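You operate a simulated robot arm through the tools that you are given. There is no shell and no other tool. Be economical: measure what you need, move in short steps, check, and stop when the job is done.

Carry out the task below with a simulated two-armed robot. There is one attempt and no reset: what you move stays moved.

JOB
Stop the pump, empty the blue basket into the white tub and refit it.
Fine: it goes back in well two with the lid closed; spill nothing.

It is judged by the outcome, as a careful person would: the job done as asked, and still so three seconds after it is handed in. It fails if anything else is knocked over, pushed out of place, dropped, spilled or broken. A push-on lid holds only when it is set on centred and level and pressed home; a screw cap is set on level and turned clockwise until tight.

ROBOT AND FRAMES
Two 7-joint arms with two-finger grippers on one trunk that stands fixed in place. Base frame: the origin is at the foot of the trunk, x ahead of it, y to its left, z up. Readings come in cm, degrees, newtons and seconds.
The left shoulder is at [11.8, 15.9, 87.3], the right one opposite. With the tool pointing down near the work surface each hand reaches from about 36 to 80 cm from the base axis, measured 20 degrees to its own side. Payload 2.45 kg a hand.
The tool frame of a hand sits at the grasp point between the pads (the TCP): z along the fingers, y along the line on which they close. The tips reach 2.6 cm beyond it. Largest opening 9.6 cm; the body of the gripper starts 6.9 cm behind the TCP.
Orientation is that of the tool frame in the base frame, as [roll, pitch, yaw] about the fixed x, y, z axes, in that order (R = Rz(yaw) Ry(pitch) Rx(roll)). With the fingers straight down and closing along the base's y, the tool's x points along the base's -x, its y along +y and its z along -z.

CONTROLS
- The arms move only by the tool play_rows. It takes "left_targets", "right_targets" or both (then of equal length, played together; a hand with none holds still); each is a list that holds one entry, the list of rows, each a list of 7 numbers: the shift along the tool's x, y, z in units of 250 mm (1.0 is 250 mm), then the turn, a rotation vector about the tool's x, y, z in units of 45 degrees (1.0 is 45 degrees), then the finger opening in cm, from 0 to 9.6. In form: [[[dx, dy, dz, wx, wy, wz, fingers], ...]]. A call has 1 to 12 rows; each row is the pose to reach, as a shift and turn from the pose commanded when the call began, along the tool's axes at that moment. A call with a number of a shift or a turn outside -1 to 1 is refused whole. A row lasts 0.2 s, in which the tool goes at most 5 cm and 8.6 degrees; a call with a longer step from one row to the next is refused whole, and so is a gripper value outside its range. Where a pose cannot be reached the arm comes as near as it can. A force on the tool above 40 N (or 10 N above the force at the start of the call, whichever is more), or a blocked arm, ends the call early, and 0.2 s more pass. Each finger halts on what it meets, pressing with about 43 N; the grip force reading is that of the motor and also rises with nothing between the fingers. The clock runs only during rows and for 0.2 s after the last one: add rows that repeat a pose to give the fingers time. It gives the time, the measured TCP pose, the force on the tool (base axes), the opening and the grip force at its end, in the units of the frame above (readings bear some noise), with the torque about the TCP (base axes, N m) and any sound that the robot's microphone picked up, and new pictures: "show" is both (left out), scene, wrist or none (wrist: the cameras of the hands that moved).
- Cameras (640 x 400 px; columns grow to the right, rows downward): "scene" is now at [32.2, -6.02, 130.81]; the picture's right is [-0.80, -0.60, 0.00], its down [-0.49, 0.66, -0.57] and it looks along [0.34, -0.46, -0.82] (base axes); focal length 252 px, centre (320, 200). "left" rides on the left gripper at [8.2, -0.3, -9.8] in its tool frame; the picture's right is [0.04, 1.00, 0.00], its down [-0.73, 0.03, -0.68] and it looks along [-0.68, 0.03, 0.73] (tool axes); focal length 256 px, centre (320, 200). "right" rides on the right gripper at [8.2, 0.3, -9.8] in its tool frame; the picture's right is [-0.04, 1.00, 0.00], its down [-0.73, -0.03, -0.68] and it looks along [-0.68, -0.03, 0.73] (tool axes); focal length 256 px, centre (320, 200). There is no depth. A picture from a camera that has moved, and an enlarged one, comes with that camera's place and axes in the base frame and with its lens.
- slide_trunk(by): slides the trunk up (or, below 0, down) by that many cm; the arms and the scene camera ride with it, the base frame stays. It gives what a move gives, with no picture.
- aim_head(pan, tilt): turns the head with the scene camera to pan (to the left, within 120 degrees either way) and tilt (down, from -29 to 69), counted from straight ahead of the robot. It gives what a move gives, and a new picture of the scene camera.
- zoom(camera, box): a new picture of the part [left, top, right, bottom] of that camera's present view, enlarged. No time passes.
- close_job(): hands the job in; it is judged then, once.

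Work in short steps. Places have to be worked out from the pictures, the camera data and where the tool is seen: move nearer, look again, correct. Check each grasp and each placing, and mend what went wrong. You have 120 turns and 200 pictures in all, those below and enlarged ones among them. Open the grippers and draw the arms clear of the work before you hand the job in, unless the task says otherwise; then end with one line.

The tools are called after "Request:" as a command line: name --argument value ..., lists and objects as JSON in quotes. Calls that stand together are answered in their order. play_rows: Moves the arms, as the interface text tells. Its arguments: {"type":"object","properties":{"left_targets":{"type":"array","items":{"type":"array","items":{"type":"array","items":{"type":"number"}}}},"right_targets":{"type":"array","items":{"type":"array","items":{"type":"array","items":{"type":"number"}}}},"show":{"type":"string","enum":["both","scene","wrist","none"]}},"required":[]} The other tools are called the same way: slide_trunk (by) slides the trunk up or down; aim_head (pan, tilt) turns the head that bears the scene camera; zoom (camera, box) takes an enlarged picture of a part of a camera's view; close_job () hands the job in.

At the start:

```text
clock: 0.0
left_position: [45.27, -1.0, 102.49]
left_ee_rot: [179.9, 0.0, 180.0]
left_wrist_force: [0.0, -0.3, -0.6]
left_wrist_torque: [-0.01, 0.02, 0.02]
left_finger_gap: 9.61
left_gripper_force: 0.1
right_position: [37.52, -38.54, 106.69]
right_ee_rot: [179.9, -0.1, 180.0]
right_wrist_force: [0.3, 0.1, 0.4]
right_wrist_torque: [0.0, -0.01, 0.02]
right_finger_gap: 9.61
right_gripper_force: 0.0
trunk travel left (down, up): [-5.0, 51.7]
head pan, tilt: [-53.1, 54.9]
```

scene: 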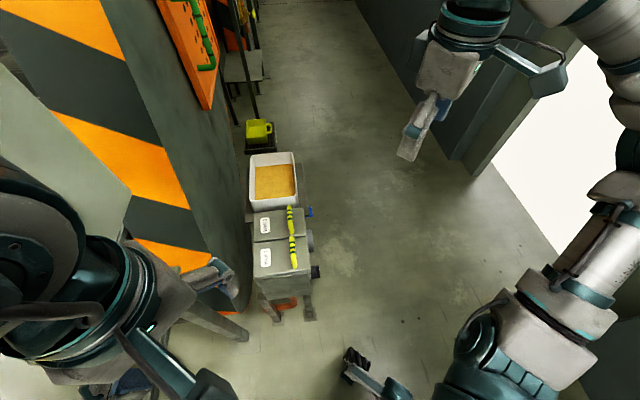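
right: 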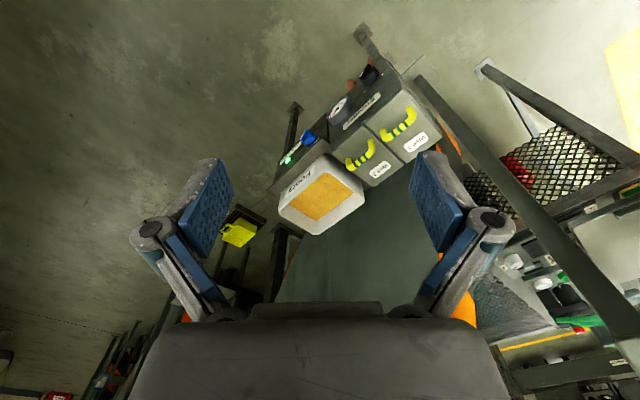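
left: 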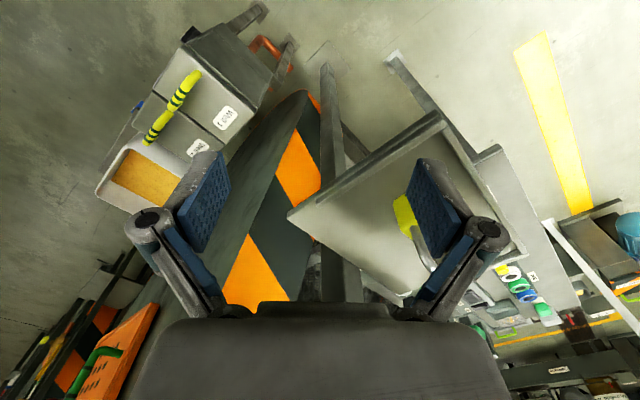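

The pictures show a grey two-lid machine with a tub of brown stuff at its end. I zoom in to read the labels and find the pump switch.

Request:
zoom --camera "scene" --box '[220, 110, 350, 330]'

Request:
zoom --camera "right" --box '[210, 20, 470, 260]'

Request:
zoom --camera "left" --box '[80, 0, 310, 230]'

```text
1.82 times, centred on (285, 220) of scene
camera zoom: at [32.2, -6.02, 130.81], right [-0.8, -0.6, 0.0], down [-0.49, 0.66, -0.57], along [0.34, -0.46, -0.82], focal length 458 px, centre (384, 164)
```

zoom: 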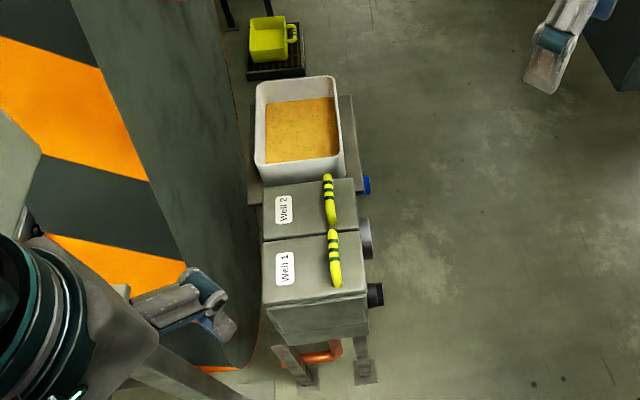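

```text
1.67 times, centred on (340, 140) of right
camera zoom: at [29.44, -38.2, 116.57], right [0.04, 1.0, 0.0], down [0.73, -0.03, 0.68], along [0.68, -0.03, -0.73], focal length 427 px, centre (287, 300)
```

zoom: 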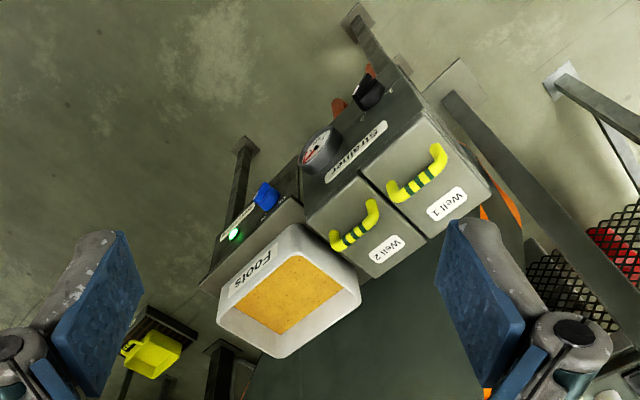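

```text
1.74 times, centred on (195, 115) of left
camera zoom: at [37.07, -1.24, 112.26], right [-0.04, 1.0, 0.0], down [0.73, 0.03, 0.68], along [0.68, 0.03, -0.73], focal length 445 px, centre (537, 348)
```

zoom: 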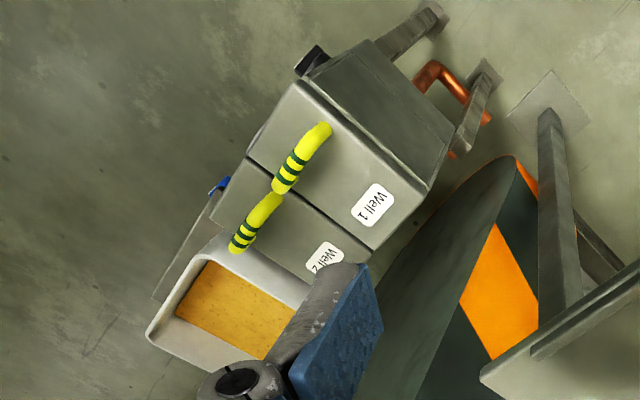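

The pictures put the Well 2 handle near (61,-31,68) and the Well 1 handle near (54.5,-23,68), with the machine's front facing (-0.77,-0.64). I bring the right hand's camera round to look at the front panel.

Request:
play_rows --right_targets '[[[-0.04, -0.04, 0.12, 0, 0, -0.15, 9.6], [-0.08, -0.09, 0.25, 0, 0, -0.3, 9.6], [-0.13, -0.13, 0.37, 0, 0, -0.45, 9.6], [-0.17, -0.17, 0.5, 0, 0, -0.6, 9.6], [-0.22, -0.22, 0.62, 0, 0, -0.75, 9.6], [-0.26, -0.26, 0.74, 0, 0, -0.9, 9.6], [-0.26, -0.26, 0.74, 0, 0, -0.9, 9.6]]]' --show "wrist"

```text
clock: 1.6
left_position: [44.76, -0.65, 102.77]
left_ee_rot: [-179.9, 0.2, 180.0]
left_wrist_force: [-0.7, 0.8, 0.5]
left_wrist_torque: [0.02, 0.02, 0.01]
left_finger_gap: 9.62
left_gripper_force: 0.1
right_position: [43.57, -44.78, 88.3]
right_ee_rot: [-179.8, 0.2, -139.3]
right_wrist_force: [-0.4, 1.5, -0.1]
right_wrist_torque: [0.01, -0.02, -0.01]
right_finger_gap: 9.61
right_gripper_force: 0.0
trunk travel left (down, up): [-5.0, 51.7]
head pan, tilt: [-53.1, 54.9]
camera right: at [37.18, -49.91, 98.28], right [-0.62, 0.78, 0.0], down [0.57, 0.46, 0.68], along [0.54, 0.42, -0.73], focal length 256 px, centre (320, 200)
```

right: 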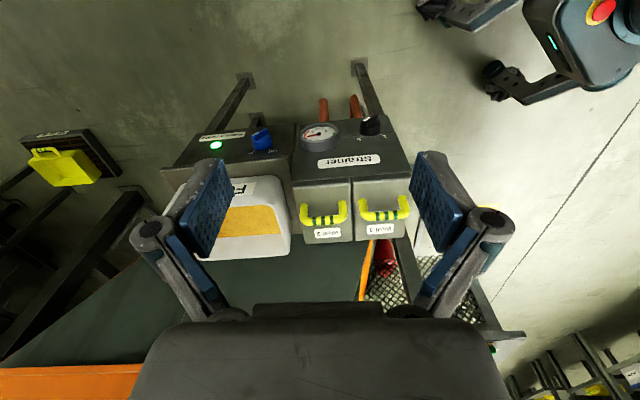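

The front panel is now in view (upside down). I zoom in on it.

Request:
zoom --camera "right" --box '[180, 90, 300, 170]'

Request:
zoom --camera "right" --box '[280, 90, 420, 250]'

```text
5.00 times, centred on (240, 130) of right
camera zoom: at [37.18, -49.91, 98.28], right [-0.62, 0.78, 0.0], down [0.57, 0.46, 0.68], along [0.54, 0.42, -0.73], focal length 1280 px, centre (720, 550)
```

zoom: 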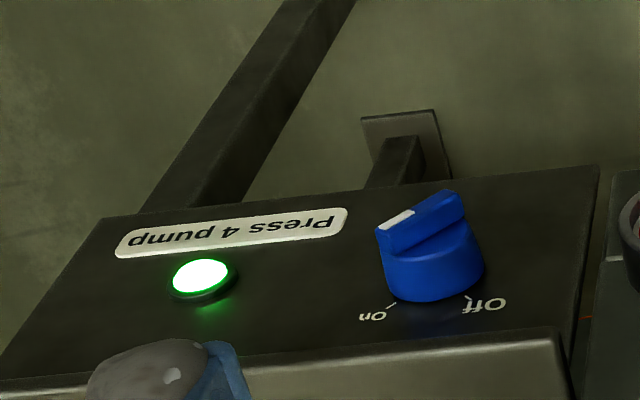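

```text
2.50 times, centred on (350, 170) of right
camera zoom: at [37.18, -49.91, 98.28], right [-0.62, 0.78, 0.0], down [0.57, 0.46, 0.68], along [0.54, 0.42, -0.73], focal length 640 px, centre (245, 275)
```

zoom: 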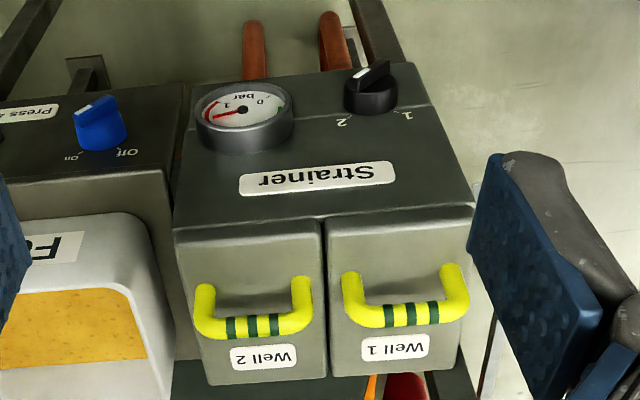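

The pump switch is the blue knob near (64,-43,54), now on "On" with the lamp lit, and the gauge shows pressure. I lower the hand in front of the panel and pitch it to get a frontal look.

Request:
play_rows --right_targets '[[[0.0, -0.06, 0.13, 0, -0.14, 0, 9.6], [0.0, -0.12, 0.27, 0, -0.28, 0, 9.6], [0.0, -0.18, 0.41, 0, -0.42, 0, 9.6], [0.01, -0.25, 0.55, 0, -0.56, 0, 9.6], [0.02, -0.32, 0.69, 0, -0.7, 0, 9.6], [0.03, -0.4, 0.83, 0, -0.85, 0, 9.6], [0.03, -0.48, 0.97, 0, -1.0, 0, 9.6], [0.03, -0.48, 0.97, 0, -1.0, 0, 9.6]]]'

```text
clock: 3.4
left_position: [44.76, -0.72, 102.76]
left_ee_rot: [-180.0, 0.2, 180.0]
left_wrist_force: [-0.3, 0.1, -1.3]
left_wrist_torque: [0.02, -0.03, -0.02]
left_finger_gap: 9.6
left_gripper_force: 0.1
right_position: [50.91, -54.5, 64.31]
right_ee_rot: [-179.8, 45.2, -139.3]
right_wrist_force: [0.1, 1.0, -0.5]
right_wrist_torque: [0.01, 0.03, 0.01]
right_finger_gap: 9.61
right_gripper_force: 0.1
trunk travel left (down, up): [-5.0, 51.7]
head pan, tilt: [-53.1, 54.9]
camera scene: at [32.17, -6.15, 130.82], right [-0.8, -0.6, 0.0], down [-0.49, 0.66, -0.57], along [0.34, -0.46, -0.82], focal length 252 px, centre (320, 200)
camera right: at [41.06, -62.53, 65.43], right [-0.63, 0.78, 0.02], down [0.04, 0.0, 1.0], along [0.78, 0.63, -0.04], focal length 256 px, centre (320, 200)
```

scene: 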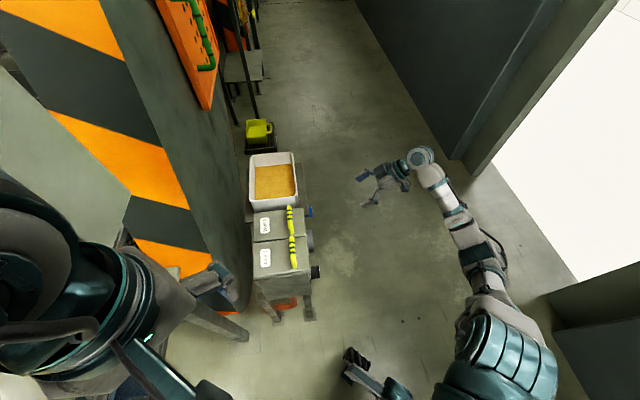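
right: 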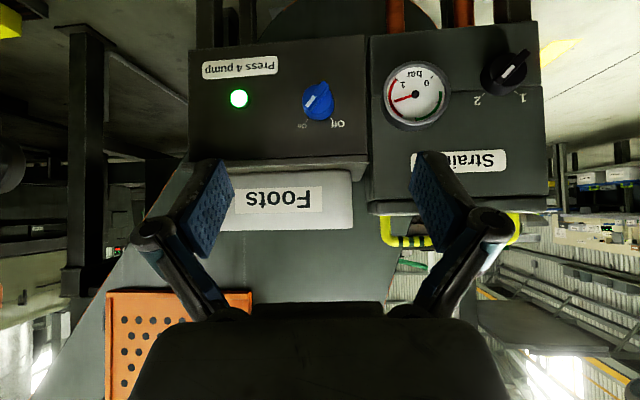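

Good frontal view; the camera sits level with the panel. I zoom on the knobs for angles and positions.

Request:
zoom --camera "right" --box '[180, 20, 380, 160]'

Request:
zoom --camera "right" --box '[370, 20, 550, 250]'

```text
2.86 times, centred on (280, 90) of right
camera zoom: at [41.06, -62.53, 65.43], right [-0.63, 0.78, 0.02], down [0.04, 0.0, 1.0], along [0.78, 0.63, -0.04], focal length 731 px, centre (434, 514)
```

zoom: 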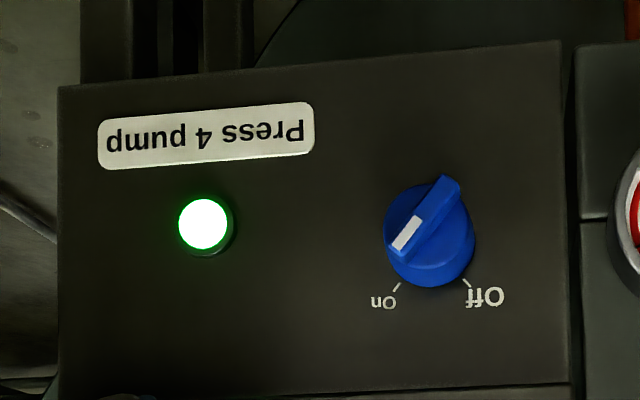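

```text
1.74 times, centred on (460, 135) of right
camera zoom: at [41.06, -62.53, 65.43], right [-0.63, 0.78, 0.02], down [0.04, 0.0, 1.0], along [0.78, 0.63, -0.04], focal length 445 px, centre (76, 313)
```

zoom: 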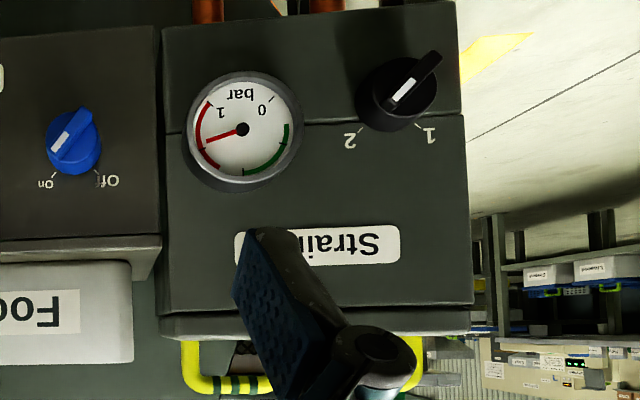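

Pump knob face is near (64.8,-43.3,52), with ridge about 40° off. I pitch the hand to horizontal with the TCP about 9 cm in front of the knob.

Request:
play_rows --right_targets '[[[0.01, -0.01, 0.08, 0, -0.15, 0, 8], [0.03, -0.02, 0.17, 0, -0.3, 0, 7], [0.04, -0.02, 0.26, 0, -0.45, 0, 6], [0.06, -0.03, 0.35, 0, -0.6, 0, 5], [0.07, -0.04, 0.44, 0, -0.75, 0, 4.5], [0.09, -0.05, 0.52, 0, -0.88, 0, 4.5], [0.099, -0.05, 0.597, 0, -1.0, 0, 4.5], [0.099, -0.05, 0.597, 0, -1.0, 0, 4.5]]]'

```text
clock: 5.2
left_position: [44.76, -0.78, 102.77]
left_ee_rot: [180.0, 0.2, 180.0]
left_wrist_force: [-0.9, -0.2, -0.8]
left_wrist_torque: [0.02, 0.01, 0.03]
left_finger_gap: 9.59
left_gripper_force: 0.1
right_position: [58.44, -49.77, 51.82]
right_ee_rot: [-37.5, 89.7, 3.1]
right_wrist_force: [-0.5, -0.9, 0.6]
right_wrist_torque: [-0.05, -0.02, 0.03]
right_finger_gap: 4.51
right_gripper_force: 0.0
trunk travel left (down, up): [-5.0, 51.7]
head pan, tilt: [-53.1, 54.9]
camera scene: at [32.23, -6.07, 130.81], right [-0.8, -0.6, 0.0], down [-0.49, 0.66, -0.57], along [0.34, -0.46, -0.82], focal length 252 px, centre (320, 200)
camera right: at [50.9, -55.93, 43.79], right [-0.65, 0.76, 0.04], down [-0.5, -0.46, 0.73], along [0.57, 0.46, 0.68], focal length 256 px, centre (320, 200)
```

scene: 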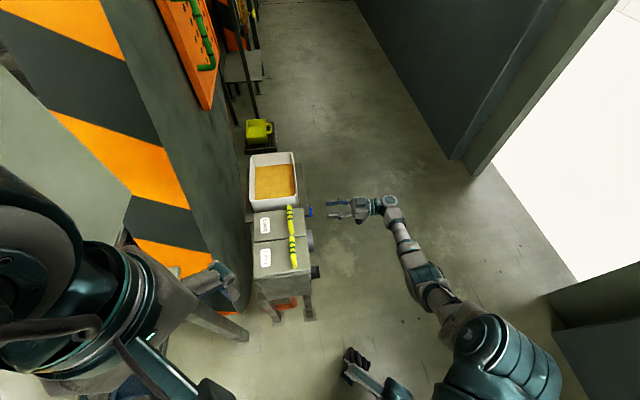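
right: 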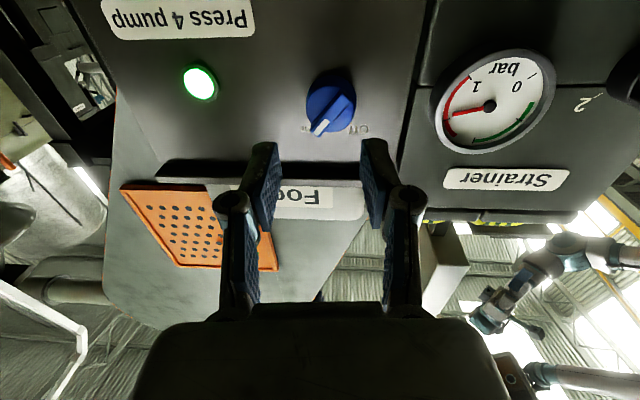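

Two views agree on the knob face at (64.45,-43.6,51.7). I square the hand to the panel (heading 45°), roll to line the fingers up with the ridge, and move a bit closer.

Request:
play_rows --right_targets '[[[0.001, 0.003, 0.02, -0.02, 0.007, 0.17, 4.5], [0.002, 0.005, 0.04, -0.04, 0.014, 0.34, 4.5], [0.003, 0.008, 0.06, -0.06, 0.02, 0.51, 4.5], [0.004, 0.01, 0.08, -0.075, 0.027, 0.68, 4.5], [0.004, 0.013, 0.104, -0.09, 0.034, 0.85, 4.5], [0.004, 0.013, 0.104, -0.091, 0.035, 0.889, 4.5], [0.004, 0.013, 0.104, -0.091, 0.035, 0.889, 4.5]]]' --show "wrist"

Request:
zoom --camera "scene" --box '[240, 140, 420, 260]'

```text
clock: 6.8
left_position: [44.79, -0.82, 102.78]
left_ee_rot: [180.0, 0.2, 180.0]
left_wrist_force: [-0.4, -0.2, 0.7]
left_wrist_torque: [0.01, -0.01, -0.01]
left_finger_gap: 9.59
left_gripper_force: 0.1
right_position: [60.35, -47.86, 51.76]
right_ee_rot: [89.9, 50.0, 134.8]
right_wrist_force: [1.2, 0.7, -0.4]
right_wrist_torque: [0.0, -0.03, 0.0]
right_finger_gap: 4.52
right_gripper_force: 0.0
trunk travel left (down, up): [-5.0, 51.7]
head pan, tilt: [-53.1, 54.9]
camera right: at [49.52, -50.91, 45.83], right [-0.52, 0.52, 0.67], down [-0.13, -0.83, 0.54], along [0.84, 0.19, 0.5], focal length 256 px, centre (320, 200)
```

right: 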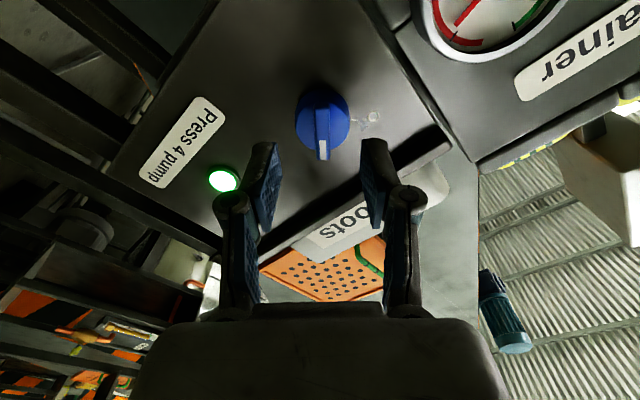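

```text
3.33 times, centred on (330, 200) of scene
camera zoom: at [32.28, -6.07, 130.79], right [-0.8, -0.6, 0.0], down [-0.49, 0.66, -0.57], along [0.34, -0.46, -0.82], focal length 840 px, centre (287, 200)
```

zoom: 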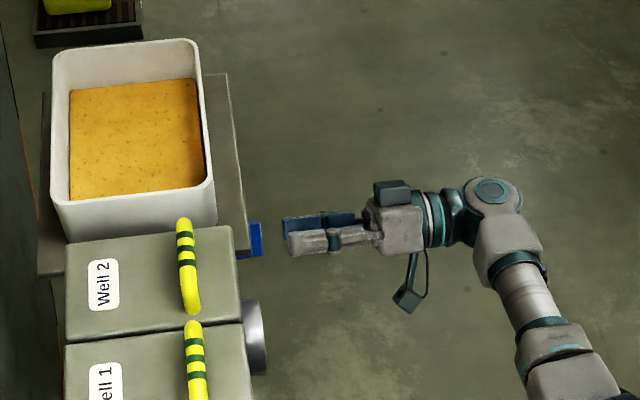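

Ridge and fingers are aligned and centred. I move 4 cm in and close on the ridge.

Request:
play_rows --right_targets '[[[0, 0, 0.05, 0, 0, 0, 4], [0, 0, 0.1, 0, 0, 0, 4], [0, 0, 0.14, 0, 0, 0, 4], [0, 0, 0.16, 0, 0, 0, 4], [0, 0, 0.16, 0, 0, 0, 0.3], [0, 0, 0.16, 0, 0, 0, 0.3], [0, 0, 0.16, 0, 0, 0, 0.3]]]' --show "wrist"

```text
clock: 8.4
left_position: [44.66, -0.88, 102.8]
left_ee_rot: [-180.0, 0.3, -180.0]
left_wrist_force: [0.0, -0.2, -0.3]
left_wrist_torque: [0.01, 0.01, 0.02]
left_finger_gap: 9.63
left_gripper_force: 0.1
right_position: [62.95, -45.29, 51.97]
right_ee_rot: [89.7, 50.3, 134.4]
right_wrist_force: [-30.7, -14.2, 10.8]
right_wrist_torque: [0.02, 0.03, 0.54]
right_finger_gap: 0.99
right_gripper_force: 37.2
trunk travel left (down, up): [-5.0, 51.7]
head pan, tilt: [-53.1, 54.9]
camera right: at [52.16, -48.24, 45.98], right [-0.52, 0.53, 0.67], down [-0.14, -0.83, 0.54], along [0.84, 0.19, 0.51], focal length 256 px, centre (320, 200)
```

right: 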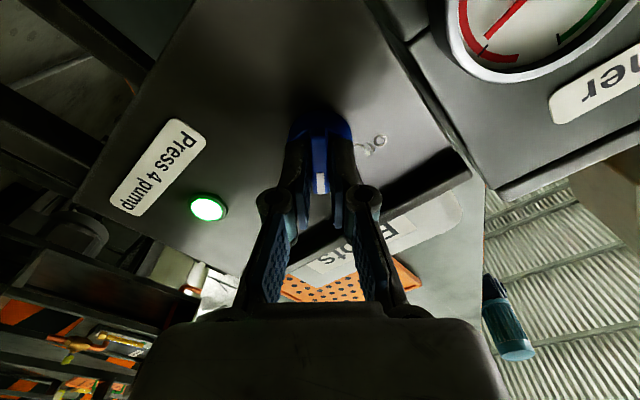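

The ridge is gripped (0.99 cm) with about 34 N of push; I ease back 0.3 cm and turn counterclockwise 45°.

Request:
play_rows --right_targets '[[[0, 0, -0.012, 0, 0, 0, 0.3], [0, 0, -0.012, 0, 0, -0.17, 0.3], [0, 0, -0.012, 0, 0, -0.34, 0.3], [0, 0, -0.012, 0, 0, -0.51, 0.3], [0, 0, -0.012, 0, 0, -0.68, 0.3], [0, 0, -0.012, 0, 0, -0.85, 0.3], [0, 0, -0.012, 0, 0, -1.0, 0.3]]]' --show "wrist"

```text
clock: 10.0
left_position: [44.64, -0.71, 102.84]
left_ee_rot: [-180.0, 0.3, -180.0]
left_wrist_force: [-1.2, -0.4, -0.6]
left_wrist_torque: [-0.01, 0.02, 0.0]
left_finger_gap: 9.58
left_gripper_force: 0.1
right_position: [62.94, -45.26, 51.96]
right_ee_rot: [-88.1, 84.7, -43.2]
right_wrist_force: [-3.7, -7.6, 14.3]
right_wrist_torque: [0.85, -0.86, 0.13]
right_finger_gap: 0.95
right_gripper_force: 37.0
trunk travel left (down, up): [-5.0, 51.7]
head pan, tilt: [-53.1, 54.9]
camera right: at [56.34, -52.44, 43.89], right [-0.7, 0.71, -0.05], down [-0.51, -0.45, 0.73], along [0.49, 0.54, 0.68], focal length 256 px, centre (320, 200)
```

right: 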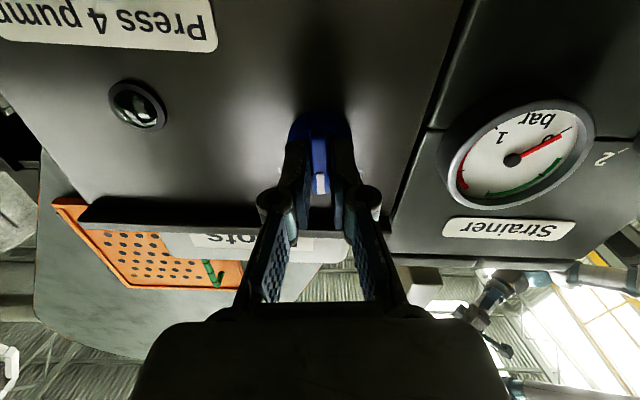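

The lamp is out and the gauge is falling. I carry on towards the Off mark.

Request:
play_rows --right_targets '[[[0, 0, 0, 0, 0, -0.17, 0.3], [0, 0, 0, 0, 0, -0.34, 0.3], [0, 0, 0, 0, 0, -0.51, 0.3], [0, 0, 0, 0, 0, -0.68, 0.3], [0, 0, 0, 0, 0, -0.83, 0.3]]]' --show "wrist"

```text
clock: 11.2
left_position: [44.68, -0.71, 102.73]
left_ee_rot: [180.0, 0.3, -179.9]
left_wrist_force: [0.2, 0.1, 0.2]
left_wrist_torque: [0.01, 0.01, 0.02]
left_finger_gap: 9.63
left_gripper_force: 0.1
right_position: [62.97, -45.27, 51.94]
right_ee_rot: [-89.7, 47.3, -45.1]
right_wrist_force: [6.2, -7.2, 17.5]
right_wrist_torque: [1.13, 0.39, 0.06]
right_finger_gap: 1.05
right_gripper_force: 38.0
trunk travel left (down, up): [-5.0, 51.7]
head pan, tilt: [-53.1, 54.9]
camera right: at [59.75, -55.89, 45.8], right [-0.54, 0.54, -0.65], down [-0.82, -0.14, 0.56], along [0.21, 0.83, 0.52], focal length 256 px, centre (320, 200)
```

right: 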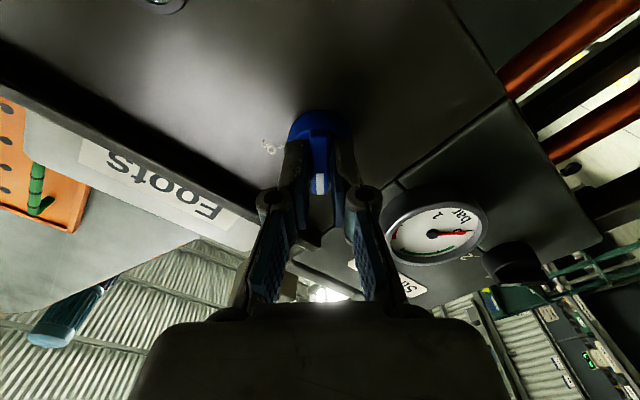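

Knob turned about 83°. I open and back straight out to see it.

Request:
play_rows --right_targets '[[[0, 0, 0, 0, 0, -0.83, 2.5], [0, 0, 0, 0, 0, 0, 3.5], [0, 0, -0.1, 0, 0, 0, 4], [0, 0, -0.25, 0, 0, 0, 4], [0, 0, -0.4, 0, 0, 0, 4], [0, 0, -0.4, 0, 0, 0, 4]]]' --show "wrist"

```text
refused: row 1 steps farther than a row can; nothing moved
```

I mistakenly left a turn in row 1; I resend with no turning.

Request:
play_rows --right_targets '[[[0, 0, 0, 0, 0, 0, 2.5], [0, 0, 0, 0, 0, 0, 4], [0, 0, -0.1, 0, 0, 0, 4], [0, 0, -0.25, 0, 0, 0, 4], [0, 0, -0.4, 0, 0, 0, 4], [0, 0, -0.4, 0, 0, 0, 4]]]' --show "wrist"

```text
clock: 12.6
left_position: [44.86, -0.69, 102.62]
left_ee_rot: [-180.0, 0.2, -180.0]
left_wrist_force: [0.2, 0.3, -0.4]
left_wrist_torque: [0.06, 0.02, 0.01]
left_finger_gap: 9.6
left_gripper_force: 0.0
right_position: [55.73, -52.3, 51.8]
right_ee_rot: [-89.9, 47.5, -45.1]
right_wrist_force: [-0.5, 0.0, 0.1]
right_wrist_torque: [0.03, -0.01, -0.01]
right_finger_gap: 4.01
right_gripper_force: 0.0
trunk travel left (down, up): [-5.0, 51.7]
head pan, tilt: [-53.1, 54.9]
camera right: at [52.66, -62.92, 45.7], right [-0.54, 0.54, -0.65], down [-0.82, -0.14, 0.56], along [0.21, 0.83, 0.52], focal length 256 px, centre (320, 200)
```

right: 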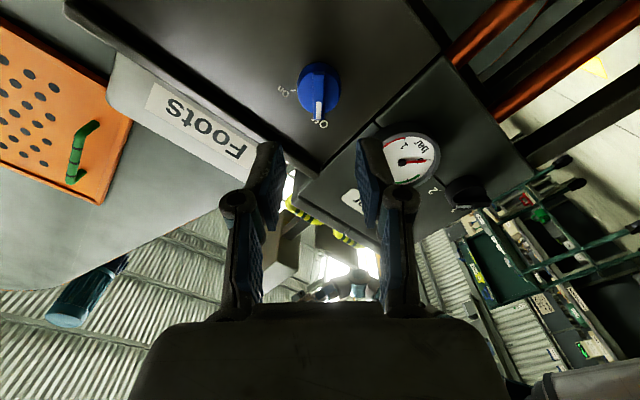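

The pump knob is on Off, the lamp is dark and the gauge is at zero. I roll the hand level again while backing off.

Request:
play_rows --right_targets '[[[0, 0, -0.03, 0, 0, 0.16, 4], [0, 0, -0.06, 0, 0, 0.32, 5], [0, 0, -0.09, 0, 0, 0.48, 6], [0, 0, -0.12, 0, 0, 0.64, 7], [0, 0, -0.15, 0, 0, 0.8, 8], [0, 0, -0.18, 0, 0, 0.95, 9], [0, 0, -0.2, 0, 0, 0.95, 9.6]]]' --show "none"

```text
clock: 14.2
left_position: [44.93, -0.73, 102.64]
left_ee_rot: [-180.0, 0.2, -180.0]
left_wrist_force: [-0.9, 0.3, -0.5]
left_wrist_torque: [-0.02, -0.01, 0.01]
left_finger_gap: 9.59
left_gripper_force: 0.1
right_position: [52.23, -55.82, 51.68]
right_ee_rot: [84.0, 89.6, 128.9]
right_wrist_force: [0.3, -1.0, -0.5]
right_wrist_torque: [0.02, -0.04, 0.02]
right_finger_gap: 9.61
right_gripper_force: 0.1
trunk travel left (down, up): [-5.0, 51.7]
head pan, tilt: [-53.1, 54.9]
```

Now I raise the hand and pitch it back to pointing down, first half.

Request:
play_rows --right_targets '[[[-0.12, 0.02, 0, 0, 0.14, 0, 9.6], [-0.25, 0.06, 0.01, 0, 0.28, 0, 9.6], [-0.38, 0.1, 0.02, 0, 0.42, 0, 9.6], [-0.51, 0.13, 0.03, 0, 0.56, 0, 9.6], [-0.64, 0.16, 0.04, 0, 0.7, 0, 9.6], [-0.77, 0.19, 0.05, 0, 0.85, 0, 9.6], [-0.9, 0.226, 0.057, 0, 1.0, 0, 9.6], [-0.9, 0.226, 0.057, 0, 1.0, 0, 9.6]]]' --show "none"

```text
clock: 16.0
left_position: [44.76, -0.74, 102.68]
left_ee_rot: [180.0, 0.2, 179.9]
left_wrist_force: [-0.4, -0.6, -0.6]
left_wrist_torque: [-0.03, 0.02, -0.03]
left_finger_gap: 9.58
left_gripper_force: 0.1
right_position: [49.34, -50.9, 74.24]
right_ee_rot: [179.5, 44.8, -135.6]
right_wrist_force: [-0.3, 0.0, 0.0]
right_wrist_torque: [0.02, 0.02, 0.0]
right_finger_gap: 9.59
right_gripper_force: 0.1
trunk travel left (down, up): [-5.0, 51.7]
head pan, tilt: [-53.1, 54.9]
```

Second half of the pitch, ending above and in front of the lids.

Request:
play_rows --right_targets '[[[-0.06, 0.03, -0.05, 0, 0.15, 0, 9.6], [-0.13, 0.07, -0.1, 0, 0.3, 0, 9.6], [-0.2, 0.1, -0.16, 0, 0.45, 0, 9.6], [-0.27, 0.14, -0.22, 0, 0.6, 0, 9.6], [-0.34, 0.18, -0.28, 0, 0.75, 0, 9.6], [-0.4, 0.21, -0.33, 0, 0.88, 0, 9.6], [-0.436, 0.226, -0.356, 0, 1.0, 0, 9.6], [-0.436, 0.226, -0.356, 0, 1.0, 0, 9.6]]]'

Request:
zoom --camera "right" --box '[180, 60, 460, 260]'

```text
clock: 17.8
left_position: [44.75, -0.94, 102.59]
left_ee_rot: [-180.0, 0.2, -179.9]
left_wrist_force: [-0.5, 0.1, -0.5]
left_wrist_torque: [-0.03, 0.03, -0.01]
left_finger_gap: 9.57
left_gripper_force: 0.0
right_position: [46.45, -46.02, 88.3]
right_ee_rot: [179.8, -0.1, -135.2]
right_wrist_force: [0.1, 0.6, -0.8]
right_wrist_torque: [0.0, -0.02, -0.02]
right_finger_gap: 9.61
right_gripper_force: 0.0
trunk travel left (down, up): [-5.0, 51.7]
head pan, tilt: [-53.1, 54.9]
camera scene: at [32.25, -6.09, 130.8], right [-0.8, -0.6, 0.0], down [-0.49, 0.66, -0.57], along [0.34, -0.46, -0.82], focal length 252 px, centre (320, 200)
camera right: at [40.46, -51.5, 98.21], right [-0.68, 0.74, 0.01], down [0.54, 0.49, 0.68], along [0.5, 0.46, -0.73], focal length 256 px, centre (320, 200)
```

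scene: 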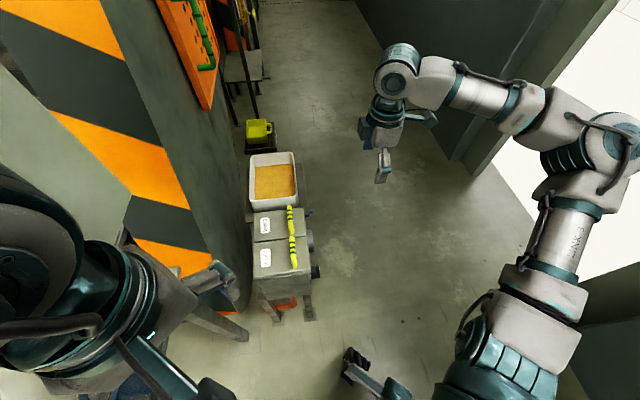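
right: 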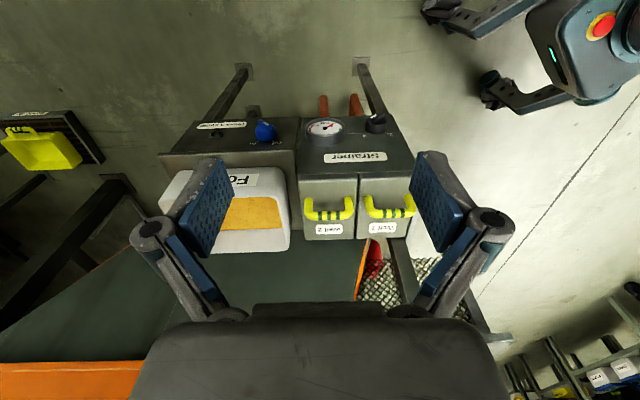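

```text
2.00 times, centred on (320, 160) of right
camera zoom: at [40.46, -51.5, 98.21], right [-0.68, 0.74, 0.01], down [0.54, 0.49, 0.68], along [0.5, 0.46, -0.73], focal length 512 px, centre (320, 280)
```

zoom: 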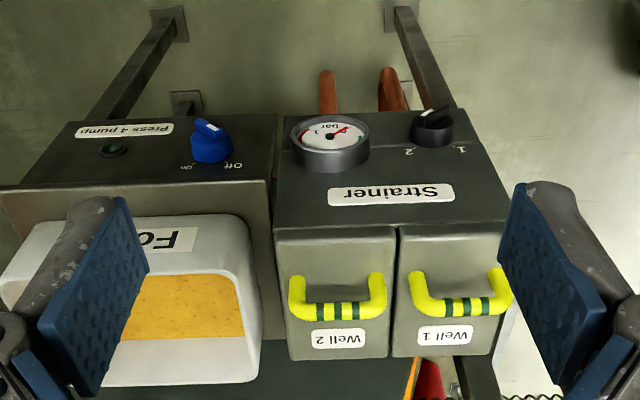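

Lid 2's top is about 9.9 x 16.5 cm at z 65.3, with heading 45°. Its handle bar is near (61.1,-30.6,69), close to the front edge, so the hinge is likely at the back. I go above the handle, turning the hand so the fingers close across the bar.

Request:
play_rows --right_targets '[[[-0.12, 0, 0.05, 0, 0, 0.16, 8], [-0.25, 0.01, 0.1, 0, 0, 0.32, 7], [-0.38, 0.01, 0.15, 0, 0, 0.48, 6], [-0.51, 0.02, 0.2, 0, 0, 0.64, 5], [-0.64, 0.02, 0.25, 0, 0, 0.8, 5], [-0.77, 0.024, 0.3, 0, 0, 0.95, 5], [-0.85, 0.024, 0.33, 0, 0, 1.0, 5], [-0.85, 0.024, 0.33, 0, 0, 1.0, 5]]]' --show "none"

Request:
play_rows --right_targets '[[[0, 0, 0, 0, 0, 0.18, 5], [0, 0, 0, 0, 0, 0.36, 5], [0, 0, 0, 0, 0, 0.54, 5], [0, 0, 0, 0, 0, 0.72, 5], [0, 0, 0, 0, 0, 0.9, 5], [0, 0, 0, 0, 0, 1.0, 5], [0, 0, 0, 0, 0, 1.0, 5]]]'

```text
clock: 19.6
left_position: [44.75, -0.78, 102.81]
left_ee_rot: [179.9, 0.2, 179.9]
left_wrist_force: [0.1, 0.7, -0.6]
left_wrist_torque: [0.0, 0.01, -0.02]
left_finger_gap: 9.61
left_gripper_force: 0.0
right_position: [61.04, -30.45, 80.24]
right_ee_rot: [179.7, -0.1, 179.9]
right_wrist_force: [-0.4, 0.7, -0.7]
right_wrist_torque: [-0.03, 0.0, 0.0]
right_finger_gap: 5.0
right_gripper_force: 0.1
trunk travel left (down, up): [-5.0, 51.7]
head pan, tilt: [-53.1, 54.9]
```

```text
clock: 21.2
left_position: [44.96, -0.84, 102.67]
left_ee_rot: [-180.0, 0.1, 179.9]
left_wrist_force: [-0.8, -0.9, 0.3]
left_wrist_torque: [-0.01, -0.03, -0.01]
left_finger_gap: 9.61
left_gripper_force: 0.0
right_position: [61.1, -30.39, 80.11]
right_ee_rot: [179.9, -0.3, 134.8]
right_wrist_force: [-0.1, -0.4, -0.7]
right_wrist_torque: [-0.02, 0.0, -0.01]
right_finger_gap: 5.01
right_gripper_force: 0.1
trunk travel left (down, up): [-5.0, 51.7]
head pan, tilt: [-53.1, 54.9]
camera scene: at [32.35, -5.96, 130.78], right [-0.8, -0.6, 0.0], down [-0.49, 0.66, -0.57], along [0.34, -0.46, -0.82], focal length 252 px, centre (320, 200)
camera right: at [55.63, -24.5, 90.09], right [0.74, 0.67, 0.0], down [0.5, -0.54, 0.68], along [0.46, -0.5, -0.74], focal length 256 px, centre (320, 200)
```

scene: 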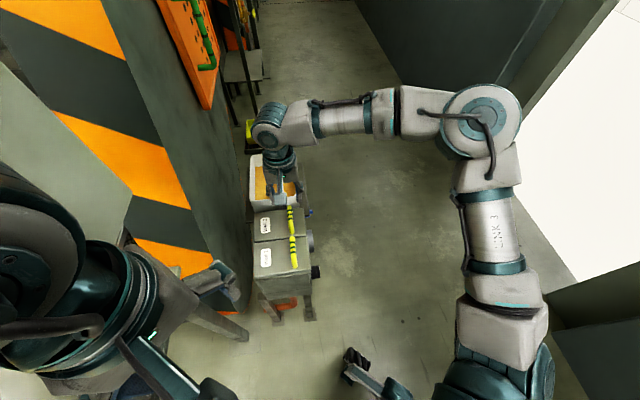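
right: 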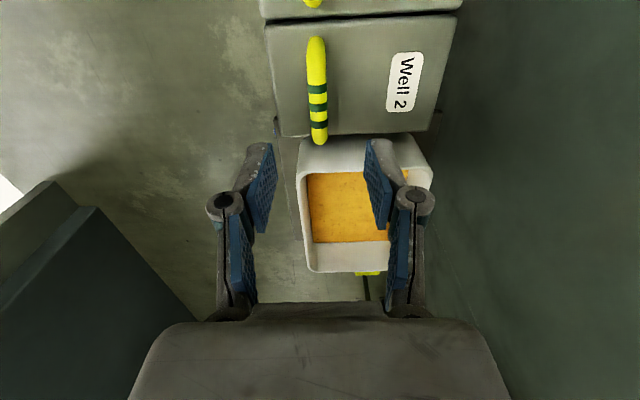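

The bar centre is about 0.7 cm toward Well 1 and 0.3 cm frontward of the TCP. I correct, descend around the bar to z 69.3 and close.

Request:
play_rows --right_targets '[[[0.015, -0.013, 0.12, 0, 0, 0, 5], [0.025, -0.013, 0.24, 0, 0, 0, 5], [0.025, -0.013, 0.33, 0, 0, 0, 5], [0.025, -0.013, 0.4, 0, 0, 0, 5], [0.025, -0.013, 0.432, 0, 0, 0, 5], [0.025, -0.013, 0.432, 0, 0, 0, 0.5], [0.025, -0.013, 0.432, 0, 0, 0, 0.5], [0.025, -0.013, 0.432, 0, 0, 0, 0.5]]]'

```text
clock: 23.0
left_position: [44.92, -0.66, 102.59]
left_ee_rot: [-180.0, 0.1, -179.9]
left_wrist_force: [-0.2, 0.7, 0.4]
left_wrist_torque: [-0.01, -0.03, 0.0]
left_finger_gap: 9.57
left_gripper_force: 0.1
right_position: [60.37, -30.02, 69.27]
right_ee_rot: [179.9, -0.4, 135.0]
right_wrist_force: [9.2, 6.4, -2.6]
right_wrist_torque: [-0.11, -0.06, 0.11]
right_finger_gap: 1.19
right_gripper_force: 38.8
trunk travel left (down, up): [-5.0, 51.7]
head pan, tilt: [-53.1, 54.9]
camera scene: at [32.52, -5.77, 130.74], right [-0.8, -0.6, 0.01], down [-0.5, 0.65, -0.57], along [0.34, -0.46, -0.82], focal length 252 px, centre (320, 200)
camera right: at [55.01, -24.12, 79.25], right [0.74, 0.68, 0.0], down [0.5, -0.54, 0.68], along [0.46, -0.5, -0.74], focal length 256 px, centre (320, 200)
```

scene: 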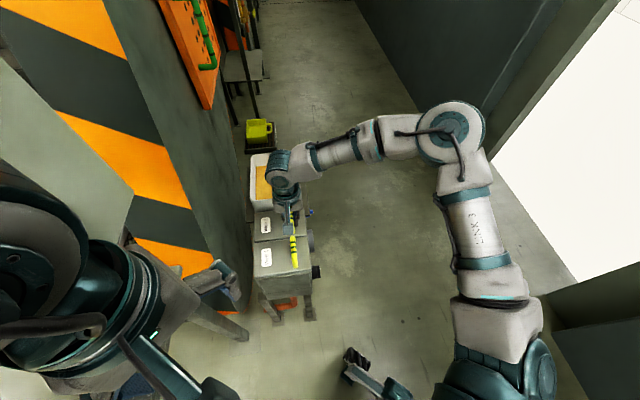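
right: 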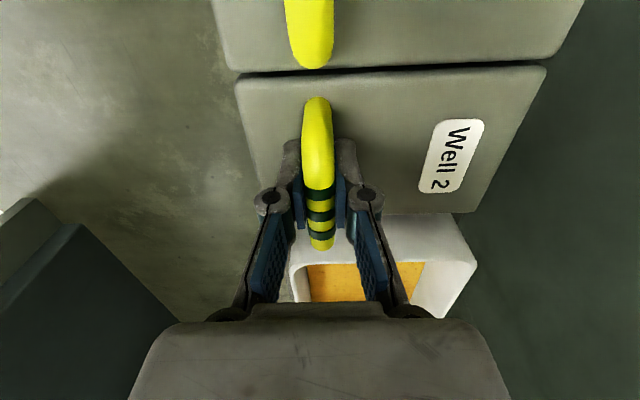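

Bar gripped (1.19 cm). I test-lift along a small arc about a supposed rear hinge (8°) and watch the forces.

Request:
play_rows --right_targets '[[[0, 0.012, -0.033, 0.089, 0, 0, 0.5], [0, 0.027, -0.065, 0.178, 0, 0, 0.5], [0, 0.027, -0.065, 0.178, 0, 0, 0.5]]]'

```text
clock: 23.8
left_position: [45.03, -0.69, 102.59]
left_ee_rot: [-179.9, 0.0, 180.0]
left_wrist_force: [0.5, 0.2, -0.2]
left_wrist_torque: [-0.01, 0.01, 0.0]
left_finger_gap: 9.58
left_gripper_force: 0.0
right_position: [60.94, -29.75, 70.82]
right_ee_rot: [-171.8, -0.4, 135.0]
right_wrist_force: [15.4, 12.5, -16.1]
right_wrist_torque: [-0.43, 0.02, 0.11]
right_finger_gap: 1.21
right_gripper_force: 38.6
trunk travel left (down, up): [-5.0, 51.7]
head pan, tilt: [-53.1, 54.9]
camera scene: at [32.88, -5.73, 130.62], right [-0.8, -0.6, 0.01], down [-0.5, 0.65, -0.57], along [0.34, -0.46, -0.82], focal length 252 px, centre (320, 200)
camera right: at [56.52, -22.64, 80.59], right [0.73, 0.67, -0.14], down [0.57, -0.48, 0.67], along [0.38, -0.57, -0.73], focal length 256 px, centre (320, 200)
```

scene: 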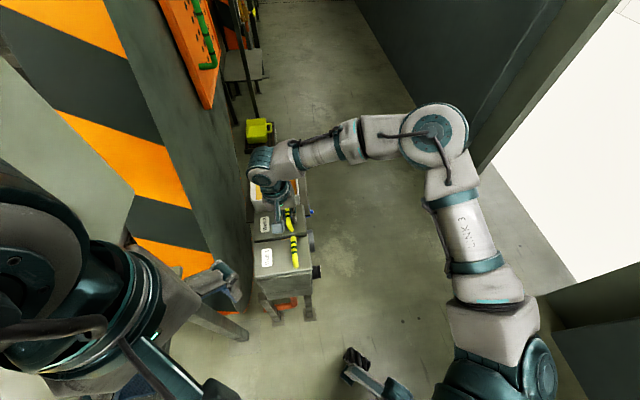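
right: 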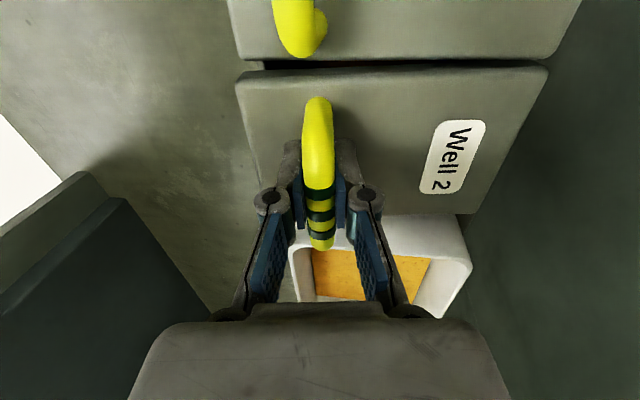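

The lid does swing on a rear hinge; the tool is being pulled backward a little, so the hinge is lower than I supposed. I continue the arc to about 40° with a corrected radius.

Request:
play_rows --right_targets '[[[0, 0.029, -0.049, 0.133, 0, 0, 0.5], [0, 0.058, -0.096, 0.267, 0, 0, 0.5], [0, 0.091, -0.139, 0.4, 0, 0, 0.5], [0, 0.128, -0.178, 0.533, 0, 0, 0.5], [0, 0.184, -0.224, 0.711, 0, 0, 0.5], [0, 0.184, -0.224, 0.711, 0, 0, 0.5]]]'

```text
clock: 24.6
left_position: [44.6, -1.12, 102.79]
left_ee_rot: [179.9, 0.2, 179.9]
left_wrist_force: [-0.4, 0.6, -0.3]
left_wrist_torque: [0.05, -0.08, -0.03]
left_finger_gap: 9.61
left_gripper_force: 0.0
right_position: [62.03, -28.59, 72.96]
right_ee_rot: [-155.2, -0.1, 134.8]
right_wrist_force: [43.4, 9.3, -37.6]
right_wrist_torque: [-0.03, 0.51, -0.21]
right_finger_gap: 1.23
right_gripper_force: 38.8
right hand out of reach, approached as far as the arm can: row 3, 4
trunk travel left (down, up): [-5.0, 51.7]
head pan, tilt: [-53.1, 54.9]
stopped in row 4 (right hand): the force on the tool passed its limit at 43 N (the readings are from after the stop); the commanded pose is now the measured one
camera scene: at [33.57, -6.13, 130.37], right [-0.8, -0.6, 0.01], down [-0.5, 0.66, -0.57], along [0.33, -0.46, -0.82], focal length 252 px, centre (320, 200)
camera right: at [59.43, -19.61, 81.82], right [0.67, 0.61, -0.42], down [0.7, -0.34, 0.63], along [0.24, -0.72, -0.66], focal length 256 px, centre (320, 200)
```

scene: 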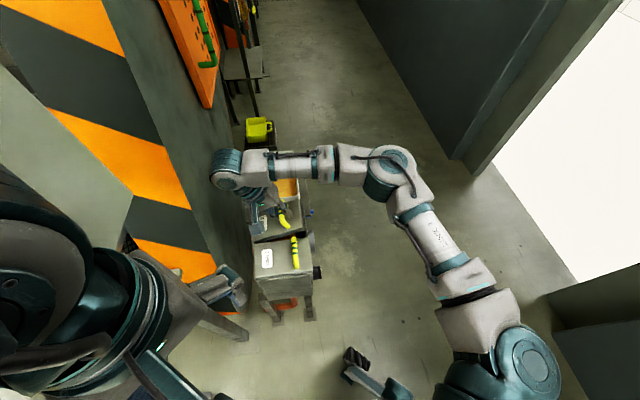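
right: 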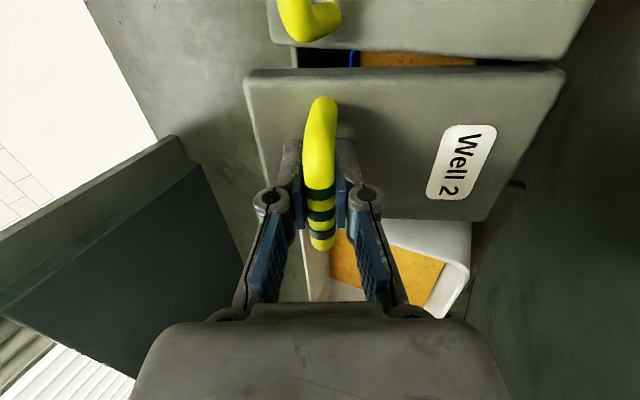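

Lid is up about 20°, but rolling with it runs out of reach. The round bar can slip-turn in the pads, so I roll the hand back to vertical in place first.

Request:
play_rows --right_targets '[[[0, 0, 0, -0.14, 0, 0, 0.5], [0, 0, 0, -0.28, 0, 0, 0.5], [0, 0, 0, -0.42, 0, 0, 0.5], [0, 0, 0, -0.55, 0, 0, 0.5], [0, 0, 0, -0.55, 0, 0, 0.5]]]' --show "wrist"

```text
clock: 25.8
left_position: [44.16, -0.57, 103.02]
left_ee_rot: [-179.9, 0.6, 179.9]
left_wrist_force: [0.1, -0.7, 0.7]
left_wrist_torque: [-0.01, 0.03, 0.01]
left_finger_gap: 9.6
left_gripper_force: 0.1
right_position: [61.44, -28.39, 74.01]
right_ee_rot: [-179.8, 0.2, 134.8]
right_wrist_force: [0.0, 0.5, -0.2]
right_wrist_torque: [0.01, -0.02, 0.0]
right_finger_gap: 0.5
right_gripper_force: 0.1
trunk travel left (down, up): [-5.0, 51.7]
head pan, tilt: [-53.1, 54.9]
camera right: at [55.94, -22.33, 83.76], right [0.74, 0.68, 0.0], down [0.5, -0.54, 0.68], along [0.46, -0.51, -0.73], focal length 256 px, centre (320, 200)
```

right: 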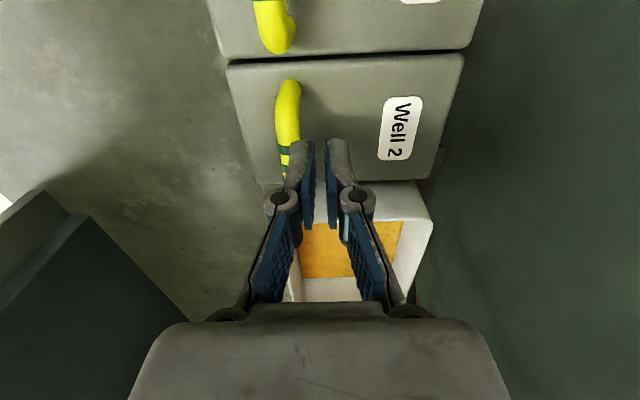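

The lid slipped off and fell shut (nothing harmed). New way: grip the bar with the hand tilted 45° from the front so I can rotate with the lid a long way. I go to a pre-pose 7 cm back from the bar.

Request:
play_rows --right_targets '[[[0.0, -0.04, -0.03, -0.1, 0, 0, 1.5], [0.005, -0.08, -0.03, -0.25, 0, 0, 2.6], [0.01, -0.12, -0.03, -0.4, 0, 0, 3.2], [0.012, -0.16, -0.03, -0.55, 0, 0, 3.2], [0.015, -0.2, -0.02, -0.7, 0, 0, 3.2], [0.018, -0.24, -0.01, -0.85, 0, 0, 3.2], [0.018, -0.273, 0, -1.0, 0, 0, 3.2], [0.018, -0.273, 0, -1.0, 0, 0, 3.2]]]'

```text
clock: 27.6
left_position: [44.12, -0.74, 102.94]
left_ee_rot: [-180.0, 0.6, 179.9]
left_wrist_force: [-0.4, -0.1, 0.0]
left_wrist_torque: [-0.01, -0.02, 0.02]
left_finger_gap: 9.62
left_gripper_force: 0.0
right_position: [56.2, -33.02, 73.82]
right_ee_rot: [135.1, 0.2, 134.8]
right_wrist_force: [0.3, 0.1, -0.4]
right_wrist_torque: [0.04, 0.03, -0.04]
right_finger_gap: 3.2
right_gripper_force: 0.1
trunk travel left (down, up): [-5.0, 51.7]
head pan, tilt: [-53.1, 54.9]
camera scene: at [32.26, -6.08, 130.79], right [-0.8, -0.6, 0.0], down [-0.49, 0.66, -0.57], along [0.34, -0.46, -0.82], focal length 252 px, centre (320, 200)
camera right: at [45.75, -31.88, 81.14], right [0.53, 0.47, 0.71], down [0.16, -0.87, 0.46], along [0.83, -0.13, -0.54], focal length 256 px, centre (320, 200)
```

scene: 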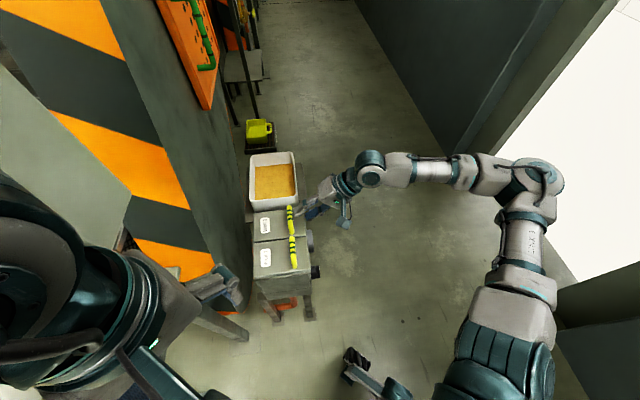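
right: 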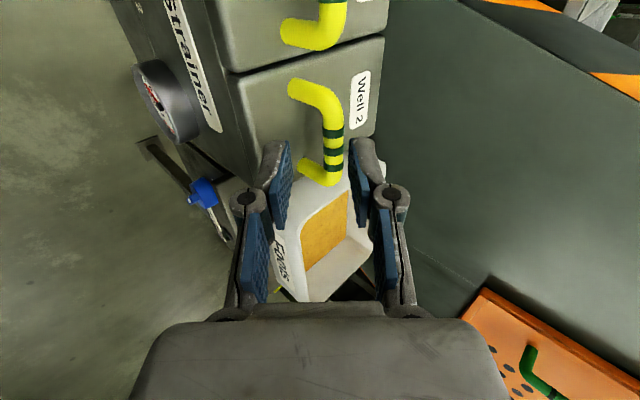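

Bar centre is now estimated at (60.15,-29.8,69.8). I advance along the tool axis and close on it.

Request:
play_rows --right_targets '[[[-0.021, 0.029, 0.05, 0, 0, 0, 3.2], [-0.021, 0.029, 0.12, 0, 0, 0, 3.2], [-0.021, 0.029, 0.19, 0, 0, 0, 3.2], [-0.021, 0.029, 0.234, 0, 0, 0, 3.2], [-0.021, 0.029, 0.234, 0, 0, 0, 3.2]]]' --show "wrist"

Request:
zoom --camera "scene" --box '[230, 150, 380, 250]'

```text
clock: 28.8
left_position: [44.03, -0.7, 103.1]
left_ee_rot: [-180.0, 0.6, -179.9]
left_wrist_force: [-0.3, 0.4, -0.2]
left_wrist_torque: [-0.04, 0.01, 0.02]
left_finger_gap: 9.63
left_gripper_force: 0.0
right_position: [59.91, -30.08, 70.21]
right_ee_rot: [135.3, 0.2, 134.8]
right_wrist_force: [0.1, -0.2, 0.5]
right_wrist_torque: [0.02, 0.01, 0.0]
right_finger_gap: 3.21
right_gripper_force: 0.1
trunk travel left (down, up): [-5.0, 51.7]
head pan, tilt: [-53.1, 54.9]
camera right: at [49.45, -29.0, 77.46], right [0.53, 0.47, 0.7], down [0.16, -0.87, 0.46], along [0.83, -0.13, -0.54], focal length 256 px, centre (320, 200)
```

right: 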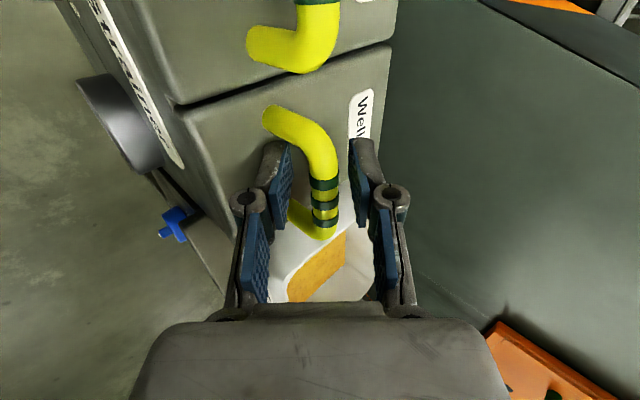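

```text
4.00 times, centred on (305, 200) of scene
camera zoom: at [32.27, -6.06, 130.8], right [-0.8, -0.6, 0.0], down [-0.49, 0.66, -0.57], along [0.34, -0.46, -0.82], focal length 1008 px, centre (380, 200)
```

zoom: 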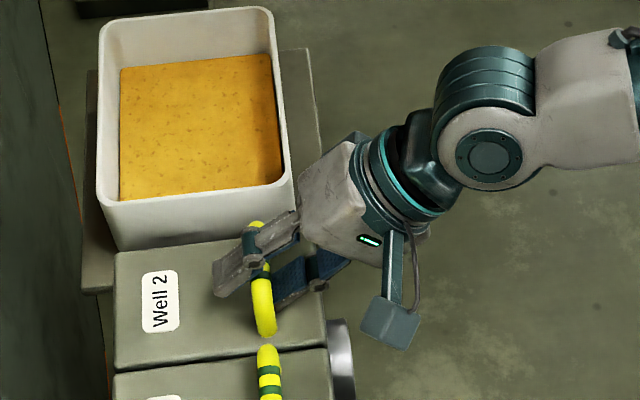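

The bar sits between the fingers. I close and lift the first 10° of the arc, rotating with the lid.

Request:
play_rows --right_targets '[[[0, 0, 0, 0, 0, 0, 1.5], [0, 0, 0, 0, 0, 0, 0.3], [0, 0, 0, 0, 0, 0, 0.3], [0, 0.046, -0.014, 0.111, 0, 0, 0.3], [0, 0.092, -0.024, 0.222, 0, 0, 0.3], [0, 0.092, -0.024, 0.222, 0, 0, 0.3]]]' --show "wrist"

```text
clock: 30.2
left_position: [44.17, -0.73, 102.97]
left_ee_rot: [180.0, 0.7, -180.0]
left_wrist_force: [-0.3, -0.1, -0.3]
left_wrist_torque: [0.01, -0.01, 0.0]
left_finger_gap: 9.59
left_gripper_force: 0.1
right_position: [60.7, -29.3, 72.19]
right_ee_rot: [145.3, 0.1, 134.8]
right_wrist_force: [1.1, 2.3, -6.1]
right_wrist_torque: [-0.28, 0.11, -0.83]
right_finger_gap: 1.26
right_gripper_force: 39.3
trunk travel left (down, up): [-5.0, 51.7]
head pan, tilt: [-53.1, 54.9]
camera right: at [51.29, -27.19, 80.51], right [0.61, 0.55, 0.57], down [0.22, -0.81, 0.54], along [0.76, -0.2, -0.62], focal length 256 px, centre (320, 200)
```

right: 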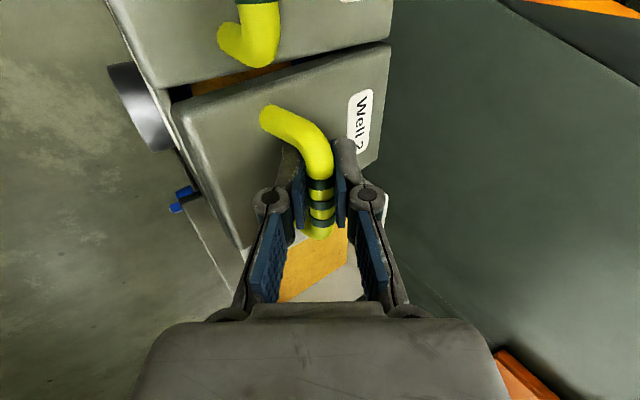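

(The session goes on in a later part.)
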